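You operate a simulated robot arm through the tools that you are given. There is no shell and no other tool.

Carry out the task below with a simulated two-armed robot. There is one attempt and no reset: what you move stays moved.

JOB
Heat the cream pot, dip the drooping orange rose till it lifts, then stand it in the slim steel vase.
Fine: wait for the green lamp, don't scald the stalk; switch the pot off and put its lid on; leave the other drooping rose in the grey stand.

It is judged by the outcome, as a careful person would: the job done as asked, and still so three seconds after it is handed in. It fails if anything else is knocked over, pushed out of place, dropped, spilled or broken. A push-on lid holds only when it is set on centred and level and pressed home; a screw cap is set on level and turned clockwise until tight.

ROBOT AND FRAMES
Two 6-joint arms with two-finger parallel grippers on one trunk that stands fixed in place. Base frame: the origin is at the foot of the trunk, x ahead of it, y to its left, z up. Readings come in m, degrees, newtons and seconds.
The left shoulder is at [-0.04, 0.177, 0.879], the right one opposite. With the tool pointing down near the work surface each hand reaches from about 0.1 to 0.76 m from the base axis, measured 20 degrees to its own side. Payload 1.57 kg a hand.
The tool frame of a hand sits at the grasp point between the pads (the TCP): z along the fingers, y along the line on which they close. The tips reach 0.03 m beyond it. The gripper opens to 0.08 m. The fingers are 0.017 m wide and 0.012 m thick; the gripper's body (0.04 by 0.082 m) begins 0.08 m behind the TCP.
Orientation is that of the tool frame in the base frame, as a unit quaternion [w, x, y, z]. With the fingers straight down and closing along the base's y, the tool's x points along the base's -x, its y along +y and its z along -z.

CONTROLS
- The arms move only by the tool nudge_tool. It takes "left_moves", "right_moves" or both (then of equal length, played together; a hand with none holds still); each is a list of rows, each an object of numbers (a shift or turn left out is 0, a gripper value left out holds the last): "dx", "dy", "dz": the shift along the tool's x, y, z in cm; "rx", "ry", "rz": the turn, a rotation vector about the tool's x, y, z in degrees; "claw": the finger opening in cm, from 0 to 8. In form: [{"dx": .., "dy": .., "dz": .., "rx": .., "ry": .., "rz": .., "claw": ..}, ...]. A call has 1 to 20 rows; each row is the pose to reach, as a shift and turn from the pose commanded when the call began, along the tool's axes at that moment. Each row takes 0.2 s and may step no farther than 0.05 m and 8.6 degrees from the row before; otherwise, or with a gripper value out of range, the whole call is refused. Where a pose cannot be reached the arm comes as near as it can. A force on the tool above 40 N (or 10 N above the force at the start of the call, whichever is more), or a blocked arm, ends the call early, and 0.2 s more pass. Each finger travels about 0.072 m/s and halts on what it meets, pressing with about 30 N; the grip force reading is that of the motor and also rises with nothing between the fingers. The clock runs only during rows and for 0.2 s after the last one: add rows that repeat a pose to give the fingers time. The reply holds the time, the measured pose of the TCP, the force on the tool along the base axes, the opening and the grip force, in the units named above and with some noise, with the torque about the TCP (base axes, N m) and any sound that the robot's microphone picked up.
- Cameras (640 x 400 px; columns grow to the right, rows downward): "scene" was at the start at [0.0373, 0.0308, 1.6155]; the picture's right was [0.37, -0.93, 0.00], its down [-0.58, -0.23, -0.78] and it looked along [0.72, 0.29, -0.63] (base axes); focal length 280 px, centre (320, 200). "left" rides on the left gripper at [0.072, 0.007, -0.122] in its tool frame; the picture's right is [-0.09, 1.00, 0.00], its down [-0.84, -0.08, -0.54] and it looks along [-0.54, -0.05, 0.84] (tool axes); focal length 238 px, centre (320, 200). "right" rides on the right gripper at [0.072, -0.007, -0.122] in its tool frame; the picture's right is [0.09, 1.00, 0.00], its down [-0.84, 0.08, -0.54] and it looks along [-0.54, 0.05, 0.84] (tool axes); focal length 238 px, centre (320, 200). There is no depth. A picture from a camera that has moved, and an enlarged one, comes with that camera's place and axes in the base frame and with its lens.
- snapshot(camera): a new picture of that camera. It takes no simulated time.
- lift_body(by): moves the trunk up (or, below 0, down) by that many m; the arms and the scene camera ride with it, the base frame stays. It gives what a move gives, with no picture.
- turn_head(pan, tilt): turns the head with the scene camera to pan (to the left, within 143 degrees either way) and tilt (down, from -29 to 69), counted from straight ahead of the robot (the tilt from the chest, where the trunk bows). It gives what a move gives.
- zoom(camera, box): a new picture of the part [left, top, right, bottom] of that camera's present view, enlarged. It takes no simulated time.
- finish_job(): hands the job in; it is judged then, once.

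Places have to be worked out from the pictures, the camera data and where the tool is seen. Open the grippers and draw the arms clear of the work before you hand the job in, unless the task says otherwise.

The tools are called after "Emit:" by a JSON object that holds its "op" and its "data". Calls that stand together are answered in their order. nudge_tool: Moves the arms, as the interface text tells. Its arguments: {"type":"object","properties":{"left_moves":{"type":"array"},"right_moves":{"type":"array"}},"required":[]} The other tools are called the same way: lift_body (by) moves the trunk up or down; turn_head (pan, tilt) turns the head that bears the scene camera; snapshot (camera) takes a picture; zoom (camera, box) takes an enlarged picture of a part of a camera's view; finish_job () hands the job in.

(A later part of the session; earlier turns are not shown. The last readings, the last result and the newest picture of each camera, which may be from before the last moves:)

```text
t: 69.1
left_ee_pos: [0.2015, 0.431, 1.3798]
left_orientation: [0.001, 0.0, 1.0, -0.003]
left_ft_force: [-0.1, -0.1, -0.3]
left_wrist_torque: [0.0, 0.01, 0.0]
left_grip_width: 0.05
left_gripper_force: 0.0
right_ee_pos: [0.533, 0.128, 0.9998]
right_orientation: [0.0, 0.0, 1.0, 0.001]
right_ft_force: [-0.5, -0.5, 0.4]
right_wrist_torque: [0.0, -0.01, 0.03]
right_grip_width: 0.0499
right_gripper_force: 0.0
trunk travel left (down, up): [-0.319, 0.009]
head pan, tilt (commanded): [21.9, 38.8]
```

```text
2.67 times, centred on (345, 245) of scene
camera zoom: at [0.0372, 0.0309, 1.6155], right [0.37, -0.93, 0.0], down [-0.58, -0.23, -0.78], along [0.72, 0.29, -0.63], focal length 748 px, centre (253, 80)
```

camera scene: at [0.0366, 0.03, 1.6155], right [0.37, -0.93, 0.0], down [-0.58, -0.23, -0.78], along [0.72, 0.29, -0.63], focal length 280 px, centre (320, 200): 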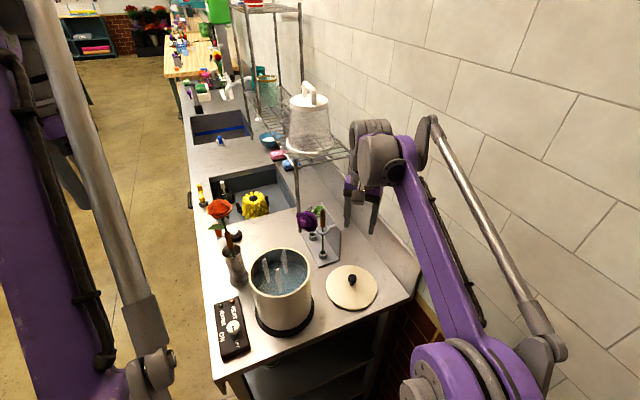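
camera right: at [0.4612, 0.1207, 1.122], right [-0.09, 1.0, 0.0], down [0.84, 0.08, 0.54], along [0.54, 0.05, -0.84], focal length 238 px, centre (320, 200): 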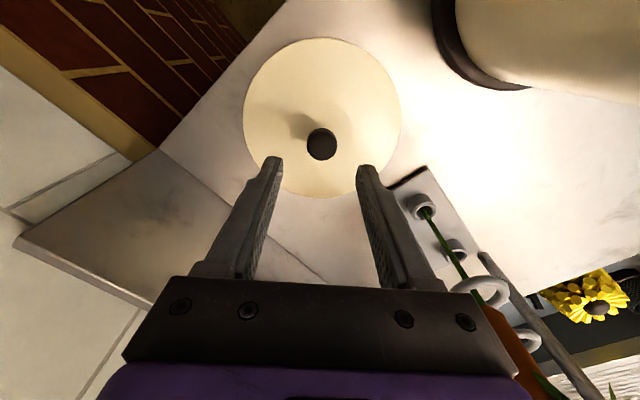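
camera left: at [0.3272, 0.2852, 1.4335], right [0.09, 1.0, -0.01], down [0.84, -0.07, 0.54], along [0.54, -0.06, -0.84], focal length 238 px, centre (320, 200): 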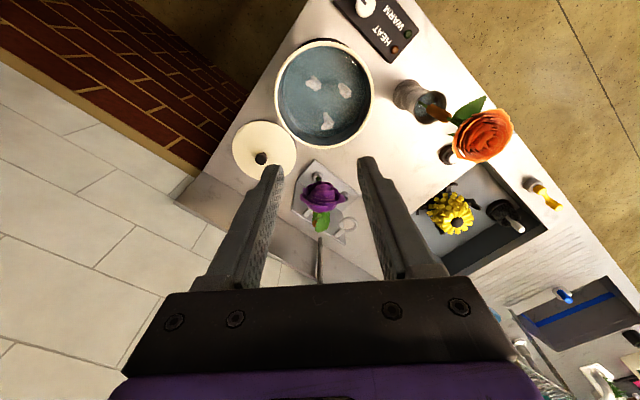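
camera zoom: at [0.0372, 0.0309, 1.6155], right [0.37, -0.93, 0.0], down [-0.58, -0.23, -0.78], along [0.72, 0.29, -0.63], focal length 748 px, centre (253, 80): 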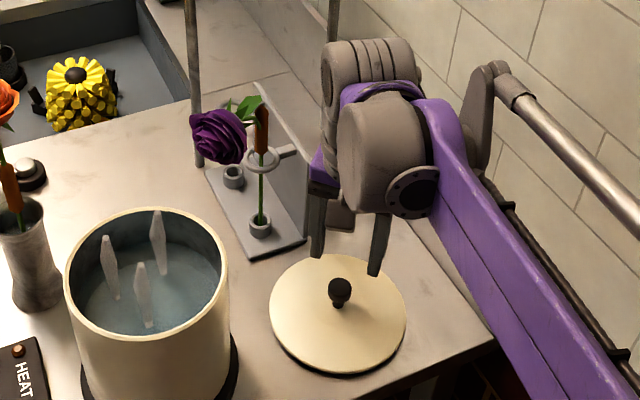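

All clear of the purple rose and stand. I descend the last 7.8 cm so the pads surround the knob's head.

Emit:
{"op": "nudge_tool", "data": {"right_moves": [{"dz": 3}, {"dz": 5.5}, {"dz": 7}, {"dz": 7.8}, {"dz": 7.8}]}}

Emit:
{"op": "snapshot", "data": {"camera": "right"}}

Emit:
{"op": "zoom", "data": {"camera": "scene", "box": [280, 190, 400, 320]}}

```text
t: 70.1
left_ee_pos: [0.2003, 0.4323, 1.3805]
left_orientation: [0.001, -0.001, 1.0, -0.003]
left_ft_force: [-0.4, -0.1, -0.3]
left_wrist_torque: [-0.02, 0.03, 0.0]
left_grip_width: 0.0501
left_gripper_force: 0.1
right_ee_pos: [0.5317, 0.1274, 0.929]
right_orientation: [0.003, 0.0, 1.0, 0.0]
right_ft_force: [1.3, -0.1, 29.9]
right_wrist_torque: [-0.22, 0.09, -0.04]
right_grip_width: 0.05
right_gripper_force: 0.1
trunk travel left (down, up): [-0.319, 0.009]
head pan, tilt (commanded): [21.9, 38.8]
stopped in row 5 (right hand): the force on the tool passed its limit at 48 N (the readings are from after the stop); the commanded pose is now the measured one
```

```text
taken
camera right: at [0.4612, 0.121, 1.0508], right [-0.09, 1.0, 0.0], down [0.83, 0.08, 0.55], along [0.54, 0.05, -0.84], focal length 238 px, centre (320, 200)
```

right: 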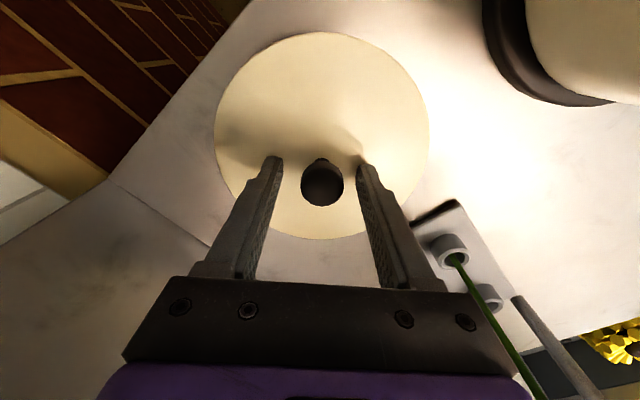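

```text
3.08 times, centred on (340, 255) of scene
camera zoom: at [0.0353, 0.0303, 1.6159], right [0.37, -0.93, 0.0], down [-0.58, -0.23, -0.78], along [0.72, 0.29, -0.63], focal length 863 px, centre (258, 31)
```

zoom: 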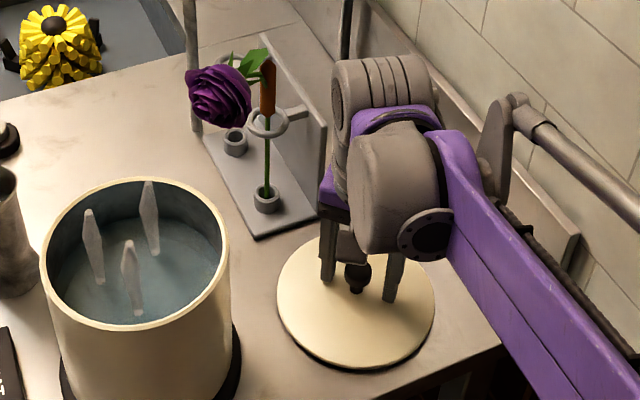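

The tips touched the lid's top at TCP z≈0.929, so the lid top is at ≈0.898. I back off 4 mm and then close on the knob.

Emit:
{"op": "nudge_tool", "data": {"right_moves": [{"dz": -0.4}, {"dz": -0.4}]}}

Emit:
{"op": "nudge_tool", "data": {"right_moves": [{"claw": 2.0}, {"claw": 1.5}, {"claw": 1.5}]}}

Emit:
{"op": "snapshot", "data": {"camera": "right"}}

Emit:
{"op": "zoom", "data": {"camera": "scene", "box": [280, 190, 400, 320]}}

```text
t: 70.7
left_ee_pos: [0.2009, 0.4326, 1.3782]
left_orientation: [0.0, 0.0, 1.0, -0.004]
left_ft_force: [0.5, -1.0, -0.4]
left_wrist_torque: [0.01, -0.03, 0.0]
left_grip_width: 0.0502
left_gripper_force: 0.0
right_ee_pos: [0.532, 0.1281, 0.929]
right_orientation: [0.001, 0.001, 1.0, 0.001]
right_ft_force: [-0.3, -1.7, 0.8]
right_wrist_torque: [-0.02, 0.01, -0.03]
right_grip_width: 0.0505
right_gripper_force: 0.3
trunk travel left (down, up): [-0.319, 0.009]
head pan, tilt (commanded): [21.9, 38.8]
```

```text
t: 71.5
left_ee_pos: [0.2024, 0.4329, 1.3792]
left_orientation: [0.0, 0.0, 1.0, -0.002]
left_ft_force: [-0.2, -0.9, -0.6]
left_wrist_torque: [-0.01, 0.04, 0.0]
left_grip_width: 0.0502
left_gripper_force: 0.0
right_ee_pos: [0.5335, 0.1277, 0.9294]
right_orientation: [0.0, 0.0, 1.0, 0.001]
right_ft_force: [-0.3, 0.5, -0.3]
right_wrist_torque: [0.02, 0.0, 0.02]
right_grip_width: 0.0246
right_gripper_force: 29.8
trunk travel left (down, up): [-0.319, 0.009]
head pan, tilt (commanded): [21.9, 38.8]
```

```text
taken
camera right: at [0.4621, 0.1214, 1.0518], right [-0.09, 1.0, 0.0], down [0.84, 0.08, 0.54], along [0.54, 0.05, -0.84], focal length 238 px, centre (320, 200)
```

right: 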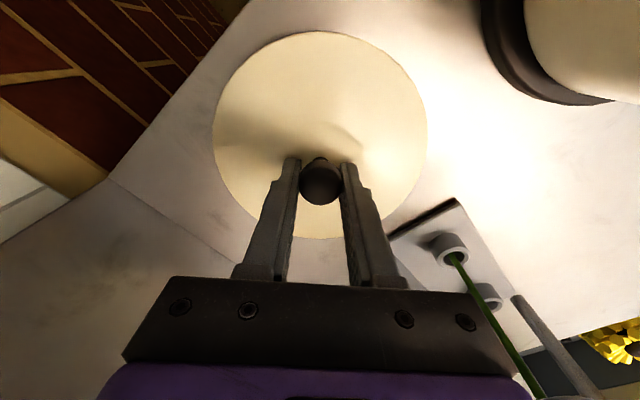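

```text
3.08 times, centred on (340, 255) of scene
camera zoom: at [0.0375, 0.0309, 1.6154], right [0.37, -0.93, 0.0], down [-0.58, -0.23, -0.78], along [0.72, 0.29, -0.63], focal length 863 px, centre (258, 31)
```

zoom: 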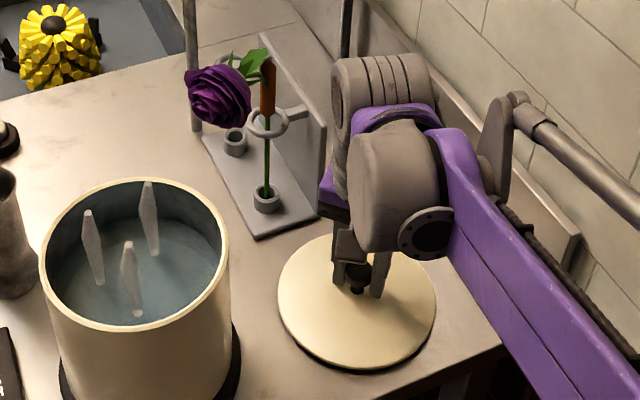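

The knob is gripped (2.46 cm). I lift the lid 3 cm and check that it hangs level.

Emit:
{"op": "nudge_tool", "data": {"right_moves": [{"dz": -1}, {"dz": -2}, {"dz": -3}, {"dz": -3}]}}

Emit:
{"op": "snapshot", "data": {"camera": "right"}}

Emit:
{"op": "zoom", "data": {"camera": "scene", "box": [280, 190, 400, 320]}}

```text
t: 72.5
left_ee_pos: [0.2004, 0.4324, 1.3793]
left_orientation: [0.0, 0.0, 1.0, -0.003]
left_ft_force: [-0.3, -0.1, -0.2]
left_wrist_torque: [0.01, -0.02, -0.01]
left_grip_width: 0.05
left_gripper_force: 0.0
right_ee_pos: [0.5331, 0.1277, 0.9599]
right_orientation: [0.002, 0.0, 1.0, 0.001]
right_ft_force: [0.6, 0.2, -2.9]
right_wrist_torque: [0.0, 0.0, 0.03]
right_grip_width: 0.0247
right_gripper_force: 30.4
trunk travel left (down, up): [-0.319, 0.009]
head pan, tilt (commanded): [21.9, 38.8]
```

```text
taken
camera right: at [0.4622, 0.1216, 1.0819], right [-0.09, 1.0, 0.0], down [0.84, 0.08, 0.54], along [0.54, 0.05, -0.84], focal length 238 px, centre (320, 200)
```

right: 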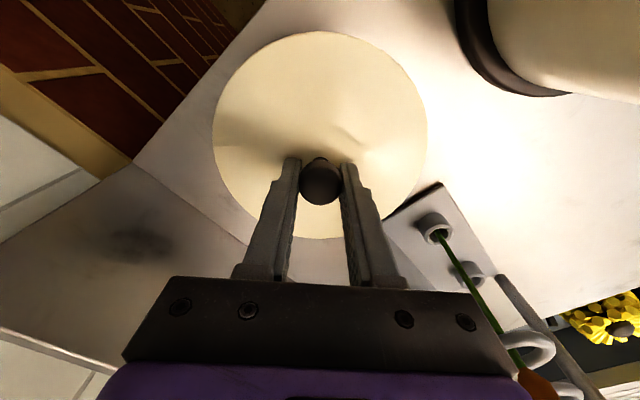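

```text
3.08 times, centred on (340, 255) of scene
camera zoom: at [0.0376, 0.0309, 1.6154], right [0.37, -0.93, 0.0], down [-0.58, -0.23, -0.78], along [0.72, 0.29, -0.63], focal length 863 px, centre (258, 31)
```

zoom: 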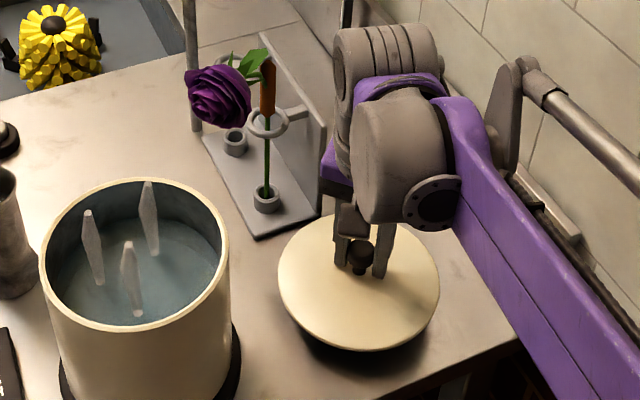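

The lid hangs level (about 3 N) and its centre is within 2 mm of the TCP. I raise it and bring it back toward the robot, away from the purple rose, to (0.40, 0.128, 1.14).

Emit:
{"op": "nudge_tool", "data": {"right_moves": [{"dz": -4}, {"dz": -8}, {"dx": 2.5, "dz": -11}, {"dx": 6, "dz": -14}, {"dx": 9.5, "dz": -16.5}, {"dx": 13.3, "dz": -18}, {"dx": 13.3, "dz": -18}]}}

Emit:
{"op": "snapshot", "data": {"camera": "scene"}}

Emit:
{"op": "snapshot", "data": {"camera": "right"}}

Emit:
{"op": "snapshot", "data": {"camera": "left"}}

```text
t: 74.1
left_ee_pos: [0.2034, 0.4322, 1.3798]
left_orientation: [0.0, 0.0, 1.0, -0.002]
left_ft_force: [0.5, 0.5, 0.4]
left_wrist_torque: [0.01, 0.04, 0.01]
left_grip_width: 0.0498
left_gripper_force: 0.1
right_ee_pos: [0.4009, 0.1276, 1.1394]
right_orientation: [0.0, 0.0, 1.0, 0.0]
right_ft_force: [-0.4, 0.0, -2.3]
right_wrist_torque: [-0.04, 0.01, 0.0]
right_grip_width: 0.0247
right_gripper_force: 30.0
trunk travel left (down, up): [-0.319, 0.009]
head pan, tilt (commanded): [21.9, 38.8]
```

```text
taken
camera scene: at [0.0386, 0.0311, 1.6154], right [0.37, -0.93, 0.0], down [-0.58, -0.23, -0.78], along [0.72, 0.29, -0.63], focal length 280 px, centre (320, 200)
```

scene: 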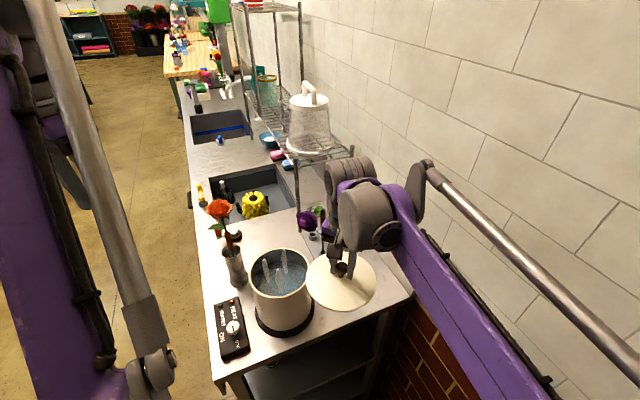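

```text
taken
camera right: at [0.3295, 0.1213, 1.2617], right [-0.09, 1.0, 0.0], down [0.84, 0.08, 0.54], along [0.54, 0.05, -0.84], focal length 238 px, centre (320, 200)
```

right: 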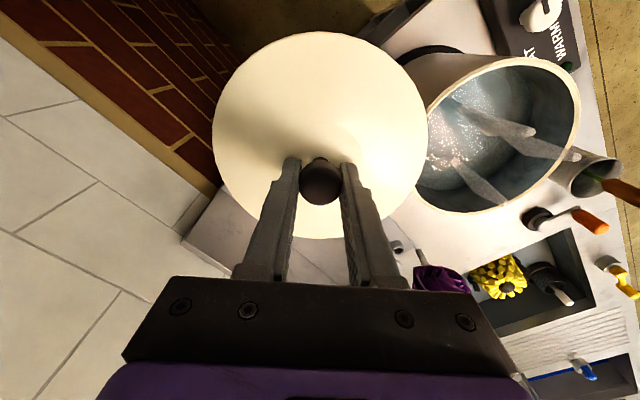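

```text
taken
camera left: at [0.1309, 0.4396, 1.5025], right [0.09, 1.0, -0.01], down [0.84, -0.07, 0.54], along [0.54, -0.05, -0.84], focal length 238 px, centre (320, 200)
```

left: 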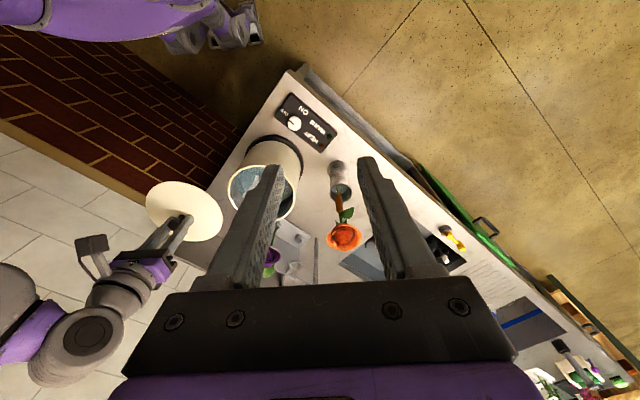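

Clear everywhere. I move the lid sideways over the pot, about 4 cm above the rim.

Emit:
{"op": "nudge_tool", "data": {"right_moves": [{"dy": 3.9}, {"dy": 7.7}, {"dy": 11.6}, {"dx": 0.04, "dy": 15.45}, {"dx": 0.04, "dy": 15.45}]}}

Emit:
{"op": "snapshot", "data": {"camera": "scene"}}

Emit:
{"op": "snapshot", "data": {"camera": "right"}}

Emit:
{"op": "zoom", "data": {"camera": "left", "box": [200, 90, 400, 260]}}

Emit:
{"op": "zoom", "data": {"camera": "scene", "box": [220, 220, 340, 350]}}

```text
t: 75.3
left_ee_pos: [0.2008, 0.4311, 1.3793]
left_orientation: [0.0, -0.001, 1.0, -0.002]
left_ft_force: [0.4, 0.6, 1.0]
left_wrist_torque: [0.01, -0.05, 0.0]
left_grip_width: 0.0501
left_gripper_force: 0.2
right_ee_pos: [0.3981, 0.2816, 1.1402]
right_orientation: [0.001, -0.001, 1.0, 0.0]
right_ft_force: [-0.1, -0.5, -2.7]
right_wrist_torque: [-0.01, 0.0, 0.02]
right_grip_width: 0.0247
right_gripper_force: 30.0
trunk travel left (down, up): [-0.319, 0.009]
head pan, tilt (commanded): [21.9, 38.8]
```

```text
taken
camera scene: at [0.0371, 0.0296, 1.6155], right [0.37, -0.93, 0.0], down [-0.58, -0.23, -0.78], along [0.72, 0.29, -0.63], focal length 280 px, centre (320, 200)
```

scene: 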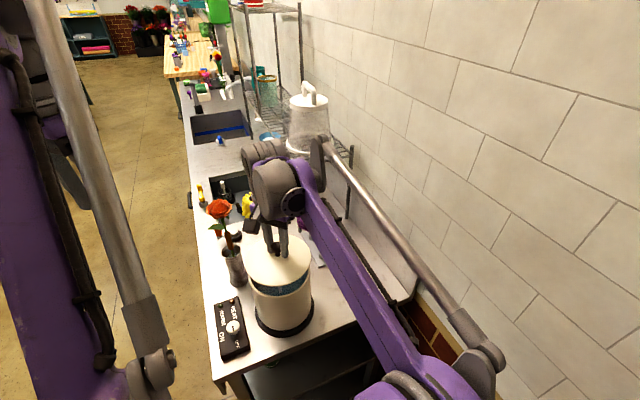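

```text
taken
camera right: at [0.3283, 0.275, 1.2622], right [-0.09, 1.0, 0.0], down [0.84, 0.08, 0.54], along [0.54, 0.05, -0.84], focal length 238 px, centre (320, 200)
```

right: 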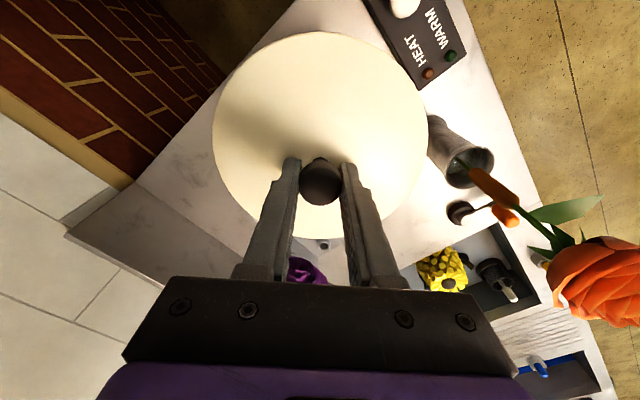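

```text
2.35 times, centred on (300, 175) of left
camera zoom: at [0.1294, 0.4381, 1.5031], right [0.09, 1.0, 0.0], down [0.84, -0.07, 0.54], along [0.54, -0.05, -0.84], focal length 561 px, centre (367, 259)
```

zoom: 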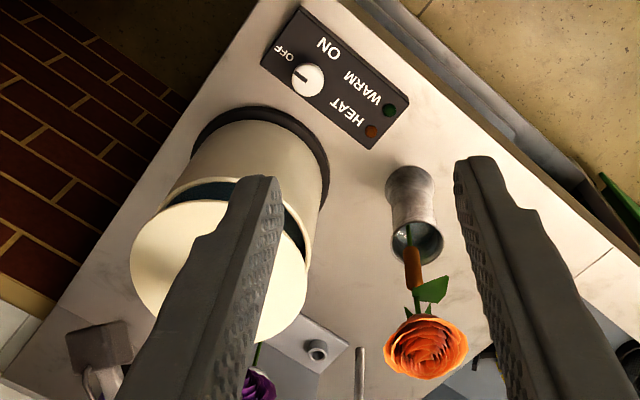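

```text
3.08 times, centred on (280, 285) of scene
camera zoom: at [0.0371, 0.0296, 1.6155], right [0.37, -0.93, 0.0], down [-0.58, -0.23, -0.78], along [0.72, 0.29, -0.63], focal length 863 px, centre (443, -62)
```

zoom: 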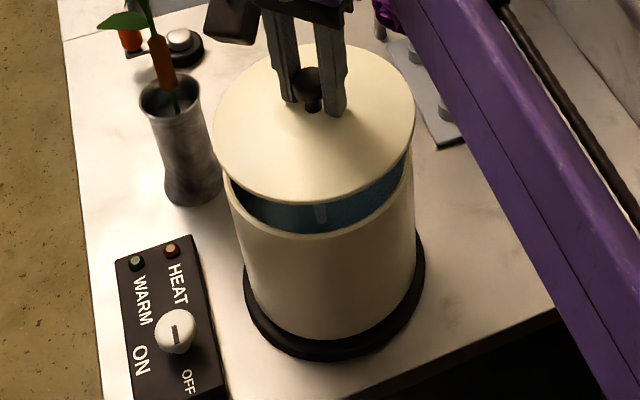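

The lid hovers over the pot. I zoom in tightly to compare the lid's edges with the pot rim's edges.

Emit:
{"op": "zoom", "data": {"camera": "scene", "box": [240, 225, 320, 305]}}

Emit:
{"op": "zoom", "data": {"camera": "left", "box": [230, 120, 340, 230]}}

```text
5.00 times, centred on (280, 265) of scene
camera zoom: at [0.0371, 0.0296, 1.6155], right [0.37, -0.93, 0.0], down [-0.58, -0.23, -0.78], along [0.72, 0.29, -0.63], focal length 1402 px, centre (520, -125)
```

zoom: 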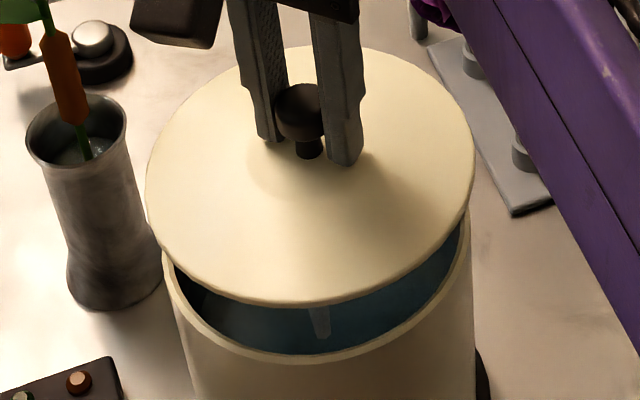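

```text
3.64 times, centred on (285, 175) of left
camera zoom: at [0.1294, 0.4381, 1.5031], right [0.09, 1.0, 0.0], down [0.84, -0.07, 0.54], along [0.54, -0.05, -0.84], focal length 867 px, centre (447, 291)
```

zoom: 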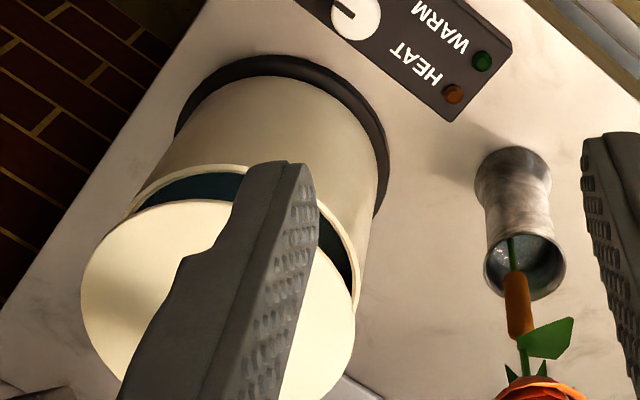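

The estimates agree within a few mm. I shift 2 mm toward the robot and lower the lid to just above the rim to compare the edges directly.

Emit:
{"op": "nudge_tool", "data": {"right_moves": [{"dx": 0.2, "dz": 1}, {"dx": 0.2, "dz": 2.2}, {"dx": 0.2, "dz": 3.0}, {"dx": 0.2, "dz": 3.0}]}}

Emit:
{"op": "zoom", "data": {"camera": "scene", "box": [240, 225, 320, 305]}}

Emit:
{"op": "zoom", "data": {"camera": "left", "box": [230, 120, 340, 230]}}

Emit:
{"op": "zoom", "data": {"camera": "right", "box": [190, 10, 450, 250]}}

```text
t: 76.3
left_ee_pos: [0.2004, 0.4325, 1.3803]
left_orientation: [0.0, 0.0, 1.0, -0.003]
left_ft_force: [0.6, -0.4, 0.3]
left_wrist_torque: [-0.02, -0.02, 0.0]
left_grip_width: 0.0503
left_gripper_force: 0.1
right_ee_pos: [0.398, 0.282, 1.1081]
right_orientation: [0.001, 0.0, 1.0, 0.001]
right_ft_force: [0.0, -0.2, -1.0]
right_wrist_torque: [0.0, 0.01, -0.03]
right_grip_width: 0.0248
right_gripper_force: 29.9
trunk travel left (down, up): [-0.319, 0.009]
head pan, tilt (commanded): [21.9, 38.8]
```

```text
5.00 times, centred on (280, 265) of scene
camera zoom: at [0.0374, 0.0307, 1.6155], right [0.37, -0.93, 0.0], down [-0.58, -0.23, -0.78], along [0.72, 0.29, -0.63], focal length 1402 px, centre (520, -125)
```

zoom: 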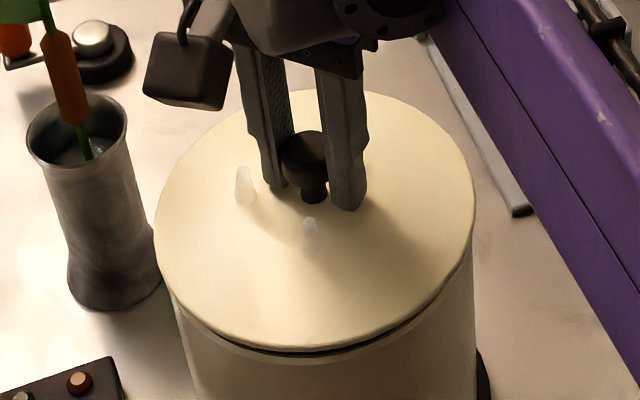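

```text
3.64 times, centred on (285, 175) of left
camera zoom: at [0.1297, 0.4392, 1.5027], right [0.09, 1.0, -0.01], down [0.84, -0.07, 0.54], along [0.54, -0.05, -0.84], focal length 867 px, centre (447, 291)
```

zoom: 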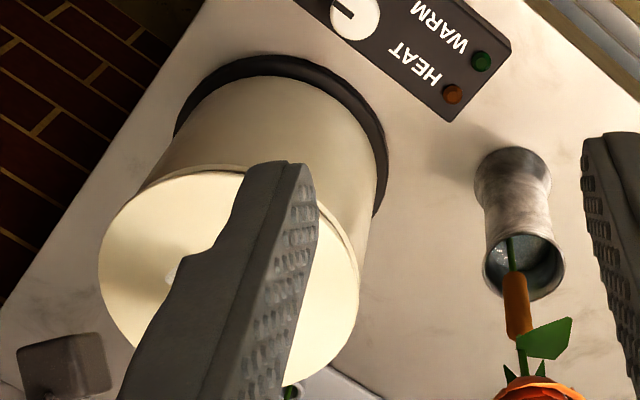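

```text
1.67 times, centred on (320, 130) of right
camera zoom: at [0.3268, 0.2756, 1.2314], right [-0.09, 1.0, 0.0], down [0.84, 0.08, 0.54], along [0.54, 0.05, -0.84], focal length 397 px, centre (320, 317)
```

zoom: 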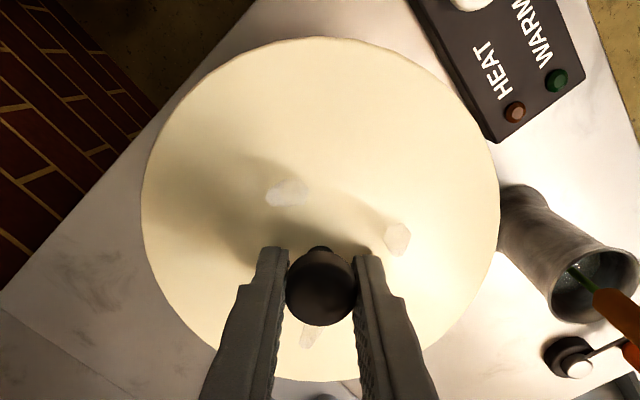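

The lid is now within about 2–3 mm of concentric; the visible rim crescent suggests moving it 2.5 mm forward (+x). I do that and lower slowly until contact.

Emit:
{"op": "nudge_tool", "data": {"right_moves": [{"dx": -0.25}, {"dx": -0.25, "dz": 0.3}, {"dx": -0.25, "dz": 0.6}, {"dx": -0.25, "dz": 0.6}]}}

Emit:
{"op": "zoom", "data": {"camera": "scene", "box": [240, 225, 320, 305]}}

Emit:
{"op": "zoom", "data": {"camera": "left", "box": [230, 120, 340, 230]}}

```text
t: 77.3
left_ee_pos: [0.2018, 0.4322, 1.38]
left_orientation: [-0.001, 0.001, 1.0, -0.003]
left_ft_force: [-0.1, 0.9, -0.4]
left_wrist_torque: [-0.02, -0.03, 0.0]
left_grip_width: 0.0501
left_gripper_force: 0.2
right_ee_pos: [0.4006, 0.2832, 1.1028]
right_orientation: [0.001, 0.0, 1.0, 0.0]
right_ft_force: [0.1, -1.0, -2.7]
right_wrist_torque: [-0.03, -0.01, 0.03]
right_grip_width: 0.0248
right_gripper_force: 30.2
trunk travel left (down, up): [-0.319, 0.009]
head pan, tilt (commanded): [21.9, 38.8]
```

```text
5.00 times, centred on (280, 265) of scene
camera zoom: at [0.0375, 0.0309, 1.6154], right [0.37, -0.93, 0.0], down [-0.58, -0.23, -0.78], along [0.72, 0.29, -0.63], focal length 1402 px, centre (520, -125)
```

zoom: 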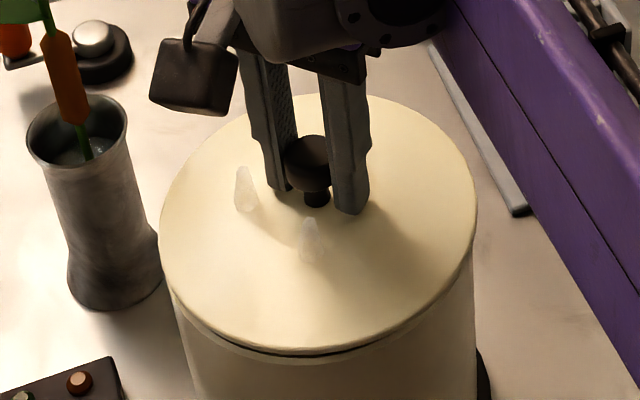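

```text
3.64 times, centred on (285, 175) of left
camera zoom: at [0.1298, 0.4393, 1.5027], right [0.09, 1.0, -0.01], down [0.84, -0.07, 0.54], along [0.54, -0.05, -0.84], focal length 867 px, centre (447, 291)
```

zoom: 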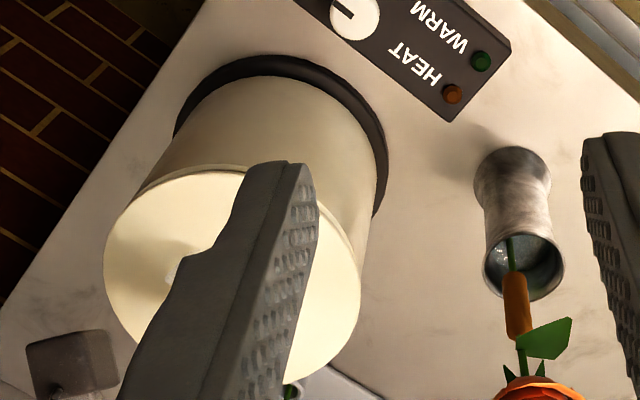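

No contact yet at TCP z=1.103. I keep lowering in 2 mm steps.

Emit:
{"op": "nudge_tool", "data": {"right_moves": [{"dz": 0.2}, {"dz": 0.4}, {"dz": 0.6}, {"dz": 0.6}]}}

Emit:
{"op": "zoom", "data": {"camera": "scene", "box": [240, 225, 320, 305]}}

```text
t: 78.3
left_ee_pos: [0.2001, 0.4336, 1.3794]
left_orientation: [0.0, 0.0, 1.0, -0.002]
left_ft_force: [0.5, -0.5, 0.1]
left_wrist_torque: [0.02, 0.03, 0.01]
left_grip_width: 0.0499
left_gripper_force: 0.1
right_ee_pos: [0.3984, 0.283, 1.0982]
right_orientation: [0.002, -0.001, 1.0, 0.001]
right_ft_force: [1.4, 5.1, 22.5]
right_wrist_torque: [-0.29, -1.21, 0.16]
right_grip_width: 0.0252
right_gripper_force: 30.0
trunk travel left (down, up): [-0.319, 0.009]
head pan, tilt (commanded): [21.9, 38.8]
```

```text
5.00 times, centred on (280, 265) of scene
camera zoom: at [0.0359, 0.0309, 1.6156], right [0.37, -0.93, 0.0], down [-0.58, -0.23, -0.78], along [0.72, 0.29, -0.63], focal length 1402 px, centre (520, -125)
```

zoom: 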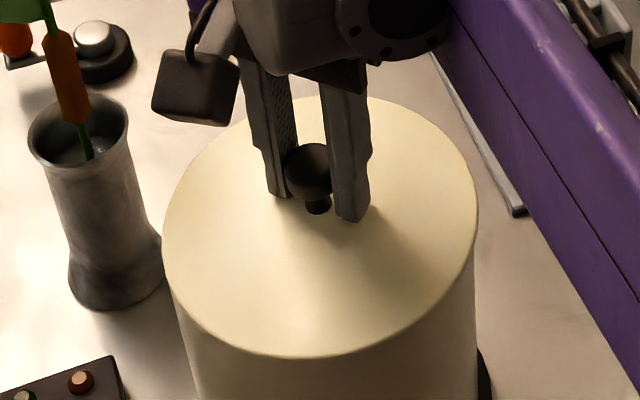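

Contact came at the far (+x) side only (25 N with a torque putting it ≈5 cm ahead of centre), so the lid sits a little too far forward. I raise 5 mm, move back 2.5 mm and try again.

Emit:
{"op": "nudge_tool", "data": {"right_moves": [{"dz": -0.4}, {"dz": -0.7}, {"dx": 0.25, "dz": -0.7}, {"dx": 0.25, "dz": -0.7}]}}

Emit:
{"op": "zoom", "data": {"camera": "scene", "box": [240, 225, 320, 305]}}

Emit:
{"op": "zoom", "data": {"camera": "right", "box": [190, 10, 450, 250]}}

Emit:
{"op": "zoom", "data": {"camera": "left", "box": [230, 120, 340, 230]}}

```text
t: 79.3
left_ee_pos: [0.2009, 0.4318, 1.3792]
left_orientation: [0.0, 0.001, 1.0, -0.002]
left_ft_force: [-0.2, 0.1, 0.0]
left_wrist_torque: [0.0, 0.01, 0.01]
left_grip_width: 0.0499
left_gripper_force: 0.0
right_ee_pos: [0.3975, 0.2829, 1.1036]
right_orientation: [0.0, 0.0, 1.0, 0.001]
right_ft_force: [0.6, 0.0, -1.6]
right_wrist_torque: [0.01, 0.03, 0.01]
right_grip_width: 0.0246
right_gripper_force: 29.9
trunk travel left (down, up): [-0.319, 0.009]
head pan, tilt (commanded): [21.9, 38.8]
```

```text
5.00 times, centred on (280, 265) of scene
camera zoom: at [0.0375, 0.0309, 1.6154], right [0.37, -0.93, 0.0], down [-0.58, -0.23, -0.78], along [0.72, 0.29, -0.63], focal length 1402 px, centre (520, -125)
```

zoom: 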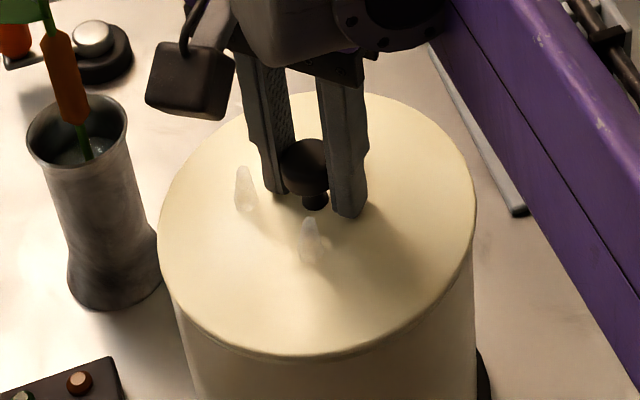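

```text
1.67 times, centred on (320, 130) of right
camera zoom: at [0.3266, 0.2756, 1.2265], right [-0.09, 1.0, 0.0], down [0.84, 0.08, 0.54], along [0.54, 0.05, -0.84], focal length 397 px, centre (320, 317)
```

zoom: 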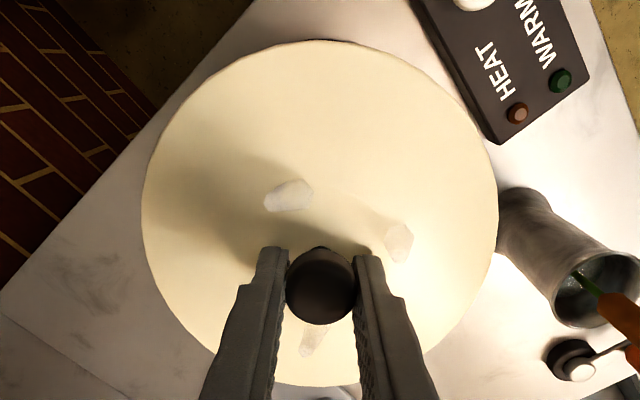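

```text
3.64 times, centred on (285, 175) of left
camera zoom: at [0.1298, 0.4393, 1.5026], right [0.09, 1.0, -0.01], down [0.84, -0.07, 0.54], along [0.54, -0.05, -0.84], focal length 867 px, centre (447, 291)
```

zoom: 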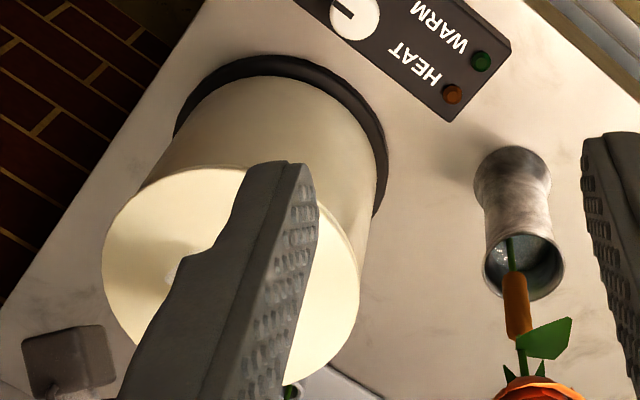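

The lid tipped slightly in the grip (near side lower), which fits a plug-type lid whose far side sat on the rim. Now 2.5 mm further back, I lower again gently and read the forces.

Emit:
{"op": "nudge_tool", "data": {"right_moves": [{"dz": 0.2}, {"dz": 0.4}, {"dz": 0.4}]}}

Emit:
{"op": "nudge_tool", "data": {"right_moves": [{"dz": 0.15}, {"dz": 0.3}, {"dz": 0.3}]}}

Emit:
{"op": "zoom", "data": {"camera": "scene", "box": [240, 225, 320, 305]}}

```text
t: 80.1
left_ee_pos: [0.2016, 0.433, 1.38]
left_orientation: [0.0, 0.0, 1.0, -0.003]
left_ft_force: [0.0, -1.1, 0.4]
left_wrist_torque: [0.0, -0.04, 0.03]
left_grip_width: 0.0499
left_gripper_force: 0.0
right_ee_pos: [0.3971, 0.2837, 1.1005]
right_orientation: [0.001, 0.0, 1.0, 0.001]
right_ft_force: [0.5, -0.2, -1.3]
right_wrist_torque: [0.01, 0.01, 0.0]
right_grip_width: 0.0247
right_gripper_force: 29.4
trunk travel left (down, up): [-0.319, 0.009]
head pan, tilt (commanded): [21.9, 38.8]
```

```text
t: 80.9
left_ee_pos: [0.2014, 0.4321, 1.3805]
left_orientation: [0.001, -0.001, 1.0, -0.002]
left_ft_force: [-0.4, -0.4, 0.3]
left_wrist_torque: [0.01, -0.01, 0.03]
left_grip_width: 0.0499
left_gripper_force: 0.0
right_ee_pos: [0.3973, 0.2816, 1.0983]
right_orientation: [0.002, 0.0, 1.0, 0.002]
right_ft_force: [2.8, 1.5, 10.6]
right_wrist_torque: [0.14, 0.8, -0.07]
right_grip_width: 0.0246
right_gripper_force: 30.2
trunk travel left (down, up): [-0.319, 0.009]
head pan, tilt (commanded): [21.9, 38.8]
```

```text
5.00 times, centred on (280, 265) of scene
camera zoom: at [0.0372, 0.0305, 1.6156], right [0.37, -0.93, 0.0], down [-0.58, -0.23, -0.78], along [0.72, 0.29, -0.63], focal length 1402 px, centre (520, -125)
```

zoom: 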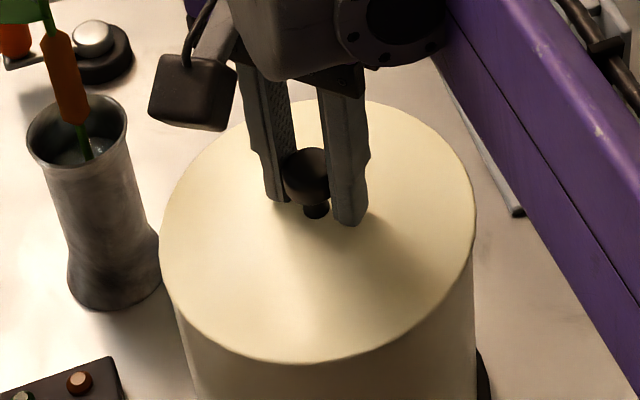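

Contact is now on the near side, as expected from the tilt. I press slightly further in small steps, letting the lid level itself.

Emit:
{"op": "nudge_tool", "data": {"right_moves": [{"dz": 0.1}, {"dz": 0.2}, {"dz": 0.2}]}}

Emit:
{"op": "zoom", "data": {"camera": "scene", "box": [240, 225, 320, 305]}}

Emit:
{"op": "zoom", "data": {"camera": "right", "box": [190, 10, 450, 250]}}

Emit:
{"op": "zoom", "data": {"camera": "left", "box": [230, 120, 340, 230]}}

```text
t: 81.7
left_ee_pos: [0.2015, 0.4324, 1.3805]
left_orientation: [0.0, 0.0, 1.0, -0.003]
left_ft_force: [1.1, 0.6, 0.2]
left_wrist_torque: [0.01, -0.03, 0.0]
left_grip_width: 0.0498
left_gripper_force: 0.1
right_ee_pos: [0.3976, 0.2824, 1.0959]
right_orientation: [0.002, 0.0, 1.0, 0.001]
right_ft_force: [6.7, 3.4, 12.1]
right_wrist_torque: [-0.01, 0.61, 0.09]
right_grip_width: 0.0244
right_gripper_force: 29.7
trunk travel left (down, up): [-0.319, 0.009]
head pan, tilt (commanded): [21.9, 38.8]
```

```text
5.00 times, centred on (280, 265) of scene
camera zoom: at [0.0378, 0.0309, 1.6155], right [0.37, -0.93, 0.0], down [-0.58, -0.23, -0.78], along [0.72, 0.29, -0.63], focal length 1402 px, centre (520, -125)
```

zoom: 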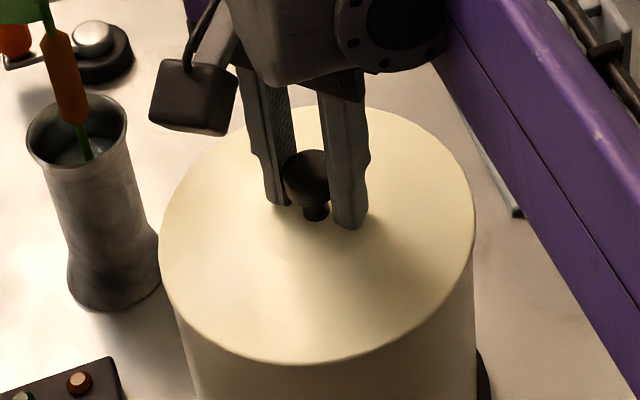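

```text
1.67 times, centred on (320, 130) of right
camera zoom: at [0.3268, 0.2758, 1.2176], right [-0.09, 1.0, 0.0], down [0.84, 0.08, 0.54], along [0.54, 0.05, -0.84], focal length 397 px, centre (320, 317)
```

zoom: 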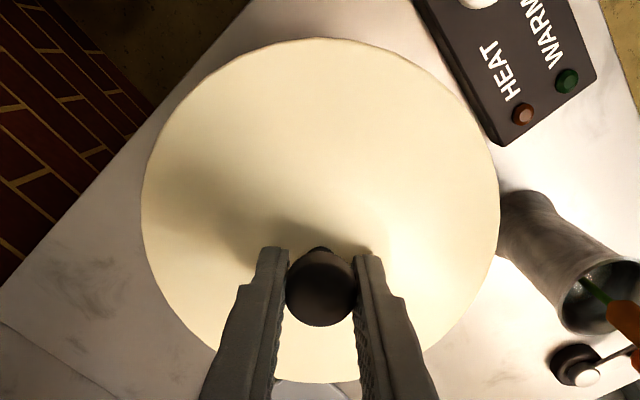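

```text
3.64 times, centred on (285, 175) of left
camera zoom: at [0.1301, 0.4394, 1.5026], right [0.09, 1.0, -0.01], down [0.84, -0.07, 0.54], along [0.54, -0.05, -0.84], focal length 867 px, centre (447, 291)
```

zoom: 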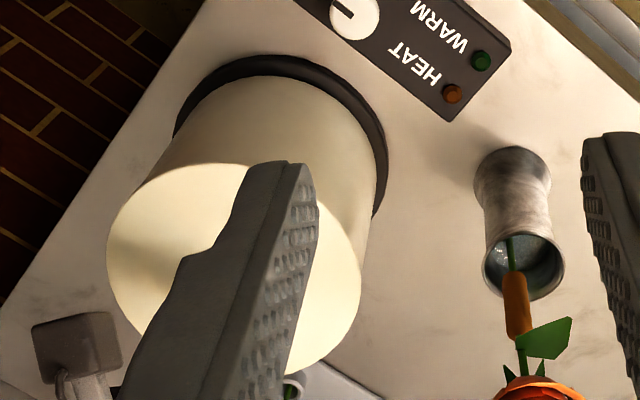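

The pot now pushes the lid forward (+6.7 N in x), so I ease 1 mm forward while pressing 1 mm further.

Emit:
{"op": "nudge_tool", "data": {"right_moves": [{"dx": -0.1}, {"dx": -0.1, "dz": 0.1}, {"dx": -0.1, "dz": 0.1}]}}

```text
t: 82.5
left_ee_pos: [0.2003, 0.433, 1.3811]
left_orientation: [-0.001, 0.0, 1.0, -0.003]
left_ft_force: [-0.7, -0.3, -0.1]
left_wrist_torque: [0.0, -0.02, 0.01]
left_grip_width: 0.0499
left_gripper_force: 0.0
right_ee_pos: [0.3988, 0.2821, 1.0949]
right_orientation: [0.0, 0.0, 1.0, 0.001]
right_ft_force: [2.0, 4.5, 13.8]
right_wrist_torque: [-0.02, 0.91, 0.0]
right_grip_width: 0.0249
right_gripper_force: 29.7
trunk travel left (down, up): [-0.319, 0.009]
head pan, tilt (commanded): [21.9, 38.8]
```

Contact remains on the near side with a small sideways push (+4.5 N in y). I shift 0.7 mm in +y and press 2 mm more.

Emit:
{"op": "nudge_tool", "data": {"right_moves": [{"dy": 0.07}, {"dy": 0.07, "dz": 0.1}, {"dy": 0.07, "dz": 0.2}, {"dy": 0.07, "dz": 0.2}]}}

Emit:
{"op": "zoom", "data": {"camera": "right", "box": [190, 10, 450, 250]}}

Emit:
{"op": "zoom", "data": {"camera": "scene", "box": [240, 225, 320, 305]}}

```text
t: 83.3
left_ee_pos: [0.2005, 0.4324, 1.3786]
left_orientation: [0.0, 0.0, 1.0, -0.003]
left_ft_force: [0.1, 0.4, 0.8]
left_wrist_torque: [-0.01, 0.03, -0.03]
left_grip_width: 0.0502
left_gripper_force: 0.1
right_ee_pos: [0.3997, 0.2822, 1.095]
right_orientation: [0.003, 0.001, 1.0, 0.001]
right_ft_force: [2.9, 2.2, 23.5]
right_wrist_torque: [-0.35, 0.09, 0.0]
right_grip_width: 0.0246
right_gripper_force: 29.8
trunk travel left (down, up): [-0.319, 0.009]
head pan, tilt (commanded): [21.9, 38.8]
stopped in row 4 (right hand): the force on the tool passed its limit at 43 N (the readings are from after the stop); the commanded pose is now the measured one
```

```text
1.67 times, centred on (320, 130) of right
camera zoom: at [0.3265, 0.2757, 1.2167], right [-0.09, 1.0, 0.0], down [0.83, 0.08, 0.55], along [0.54, 0.05, -0.84], focal length 397 px, centre (320, 317)
```

zoom: 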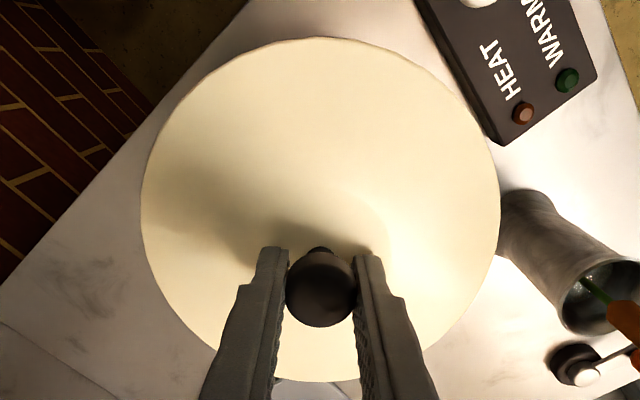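

```text
5.00 times, centred on (280, 265) of scene
camera zoom: at [0.0363, 0.0303, 1.6154], right [0.37, -0.93, 0.0], down [-0.58, -0.23, -0.78], along [0.72, 0.29, -0.63], focal length 1402 px, centre (520, -125)
```

zoom: 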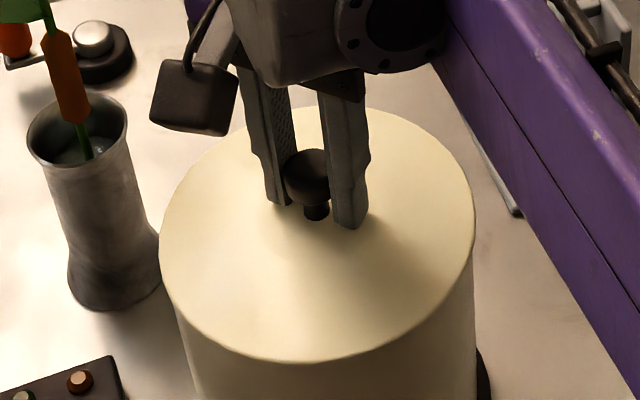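

Force is now well centred (43 N peak, torque nearly zero), so the lid is level and fully in contact. I zoom closely at the seam between lid and pot.

Emit:
{"op": "zoom", "data": {"camera": "scene", "box": [245, 265, 285, 305]}}

Emit:
{"op": "zoom", "data": {"camera": "scene", "box": [275, 265, 315, 305]}}

Emit:
{"op": "zoom", "data": {"camera": "left", "box": [240, 145, 300, 195]}}

```text
10.00 times, centred on (265, 285) of scene
camera zoom: at [0.0363, 0.0303, 1.6154], right [0.37, -0.93, 0.0], down [-0.58, -0.23, -0.78], along [0.72, 0.29, -0.63], focal length 2805 px, centre (870, -650)
```

zoom: 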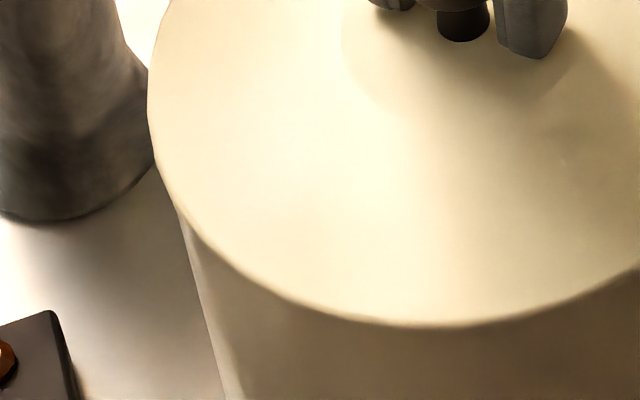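

```text
10.00 times, centred on (295, 285) of scene
camera zoom: at [0.0363, 0.0303, 1.6154], right [0.37, -0.93, 0.0], down [-0.58, -0.23, -0.78], along [0.72, 0.29, -0.63], focal length 2805 px, centre (570, -650)
```

zoom: 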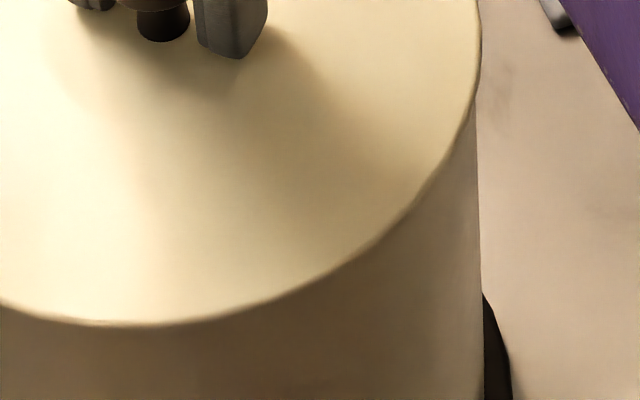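

```text
8.00 times, centred on (270, 170) of left
camera zoom: at [0.1287, 0.4388, 1.5028], right [0.09, 1.0, -0.01], down [0.84, -0.07, 0.54], along [0.54, -0.05, -0.84], focal length 1907 px, centre (720, 440)
```

zoom: 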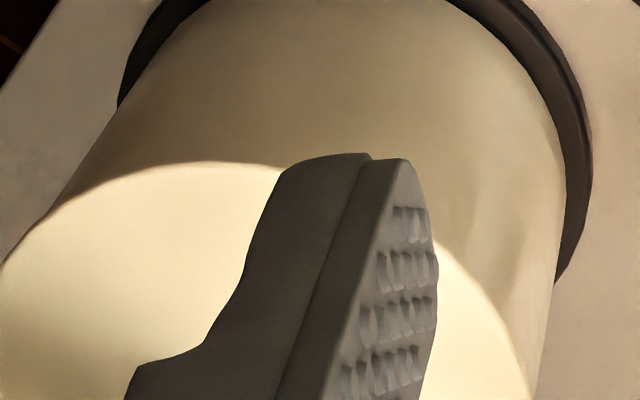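

No gap is visible around the seam. I press once more to make sure it is home, watching how far it moves.

Emit:
{"op": "nudge_tool", "data": {"right_moves": [{"dz": 0.05}, {"dz": 0.1}, {"dz": 0.15}, {"dz": 0.15}]}}

```text
t: 83.9
left_ee_pos: [0.1987, 0.4311, 1.3806]
left_orientation: [0.001, -0.001, 1.0, -0.002]
left_ft_force: [-1.0, 0.1, 0.3]
left_wrist_torque: [-0.04, 0.07, 0.0]
left_grip_width: 0.05
left_gripper_force: 0.1
right_ee_pos: [0.3989, 0.2827, 1.0945]
right_orientation: [0.003, 0.0, 1.0, 0.001]
right_ft_force: [2.9, 2.4, 22.2]
right_wrist_torque: [-0.35, 0.2, 0.03]
right_grip_width: 0.0247
right_gripper_force: 30.0
trunk travel left (down, up): [-0.319, 0.009]
head pan, tilt (commanded): [21.9, 38.8]
stopped in row 2 (right hand): the force on the tool passed its limit at 42 N (the readings are from after the stop); the commanded pose is now the measured one
```

It no longer gives (42 N within less than 1 mm), 3.7 mm below the first contact level, so the lid is seated. I relax the pressure, open the fingers and rise.

Emit:
{"op": "nudge_tool", "data": {"right_moves": [{"dz": -0.08}, {"dz": -0.08, "claw": 2.6}, {"dz": -0.08, "claw": 3.5}, {"dz": -0.08, "claw": 5}, {"dz": -0.08, "claw": 5}]}}

Emit:
{"op": "zoom", "data": {"camera": "right", "box": [190, 10, 450, 250]}}

Emit:
{"op": "zoom", "data": {"camera": "scene", "box": [240, 225, 320, 305]}}

```text
t: 85.1
left_ee_pos: [0.1997, 0.4338, 1.3807]
left_orientation: [0.0, 0.0, 1.0, -0.003]
left_ft_force: [-0.3, 0.0, -0.4]
left_wrist_torque: [-0.01, 0.04, -0.06]
left_grip_width: 0.05
left_gripper_force: 0.1
right_ee_pos: [0.3965, 0.2828, 1.0954]
right_orientation: [0.002, 0.0, 1.0, 0.001]
right_ft_force: [-1.1, 10.8, 20.3]
right_wrist_torque: [-0.2, 0.15, -0.08]
right_grip_width: 0.0406
right_gripper_force: 0.0
trunk travel left (down, up): [-0.319, 0.009]
head pan, tilt (commanded): [21.9, 38.8]
```

```text
1.67 times, centred on (320, 130) of right
camera zoom: at [0.3256, 0.2767, 1.217], right [-0.09, 1.0, 0.0], down [0.83, 0.08, 0.55], along [0.54, 0.05, -0.84], focal length 397 px, centre (320, 317)
```

zoom: 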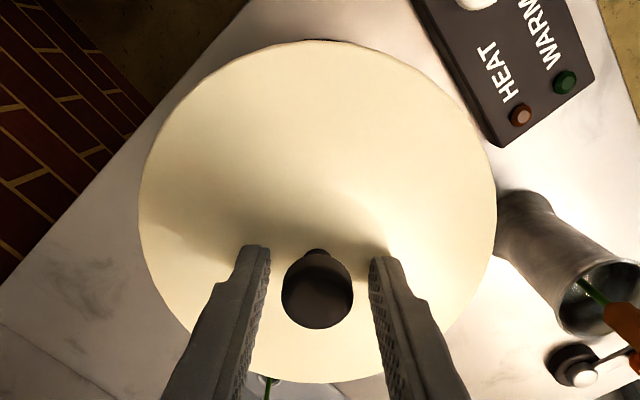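

```text
5.00 times, centred on (280, 265) of scene
camera zoom: at [0.0357, 0.0313, 1.6155], right [0.37, -0.93, 0.0], down [-0.58, -0.23, -0.78], along [0.72, 0.29, -0.63], focal length 1402 px, centre (520, -125)
```

zoom: 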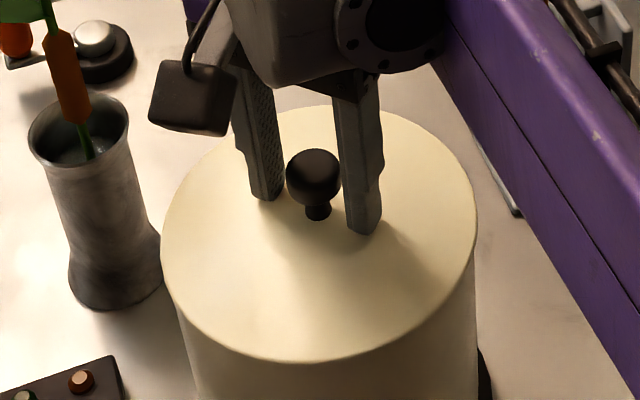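

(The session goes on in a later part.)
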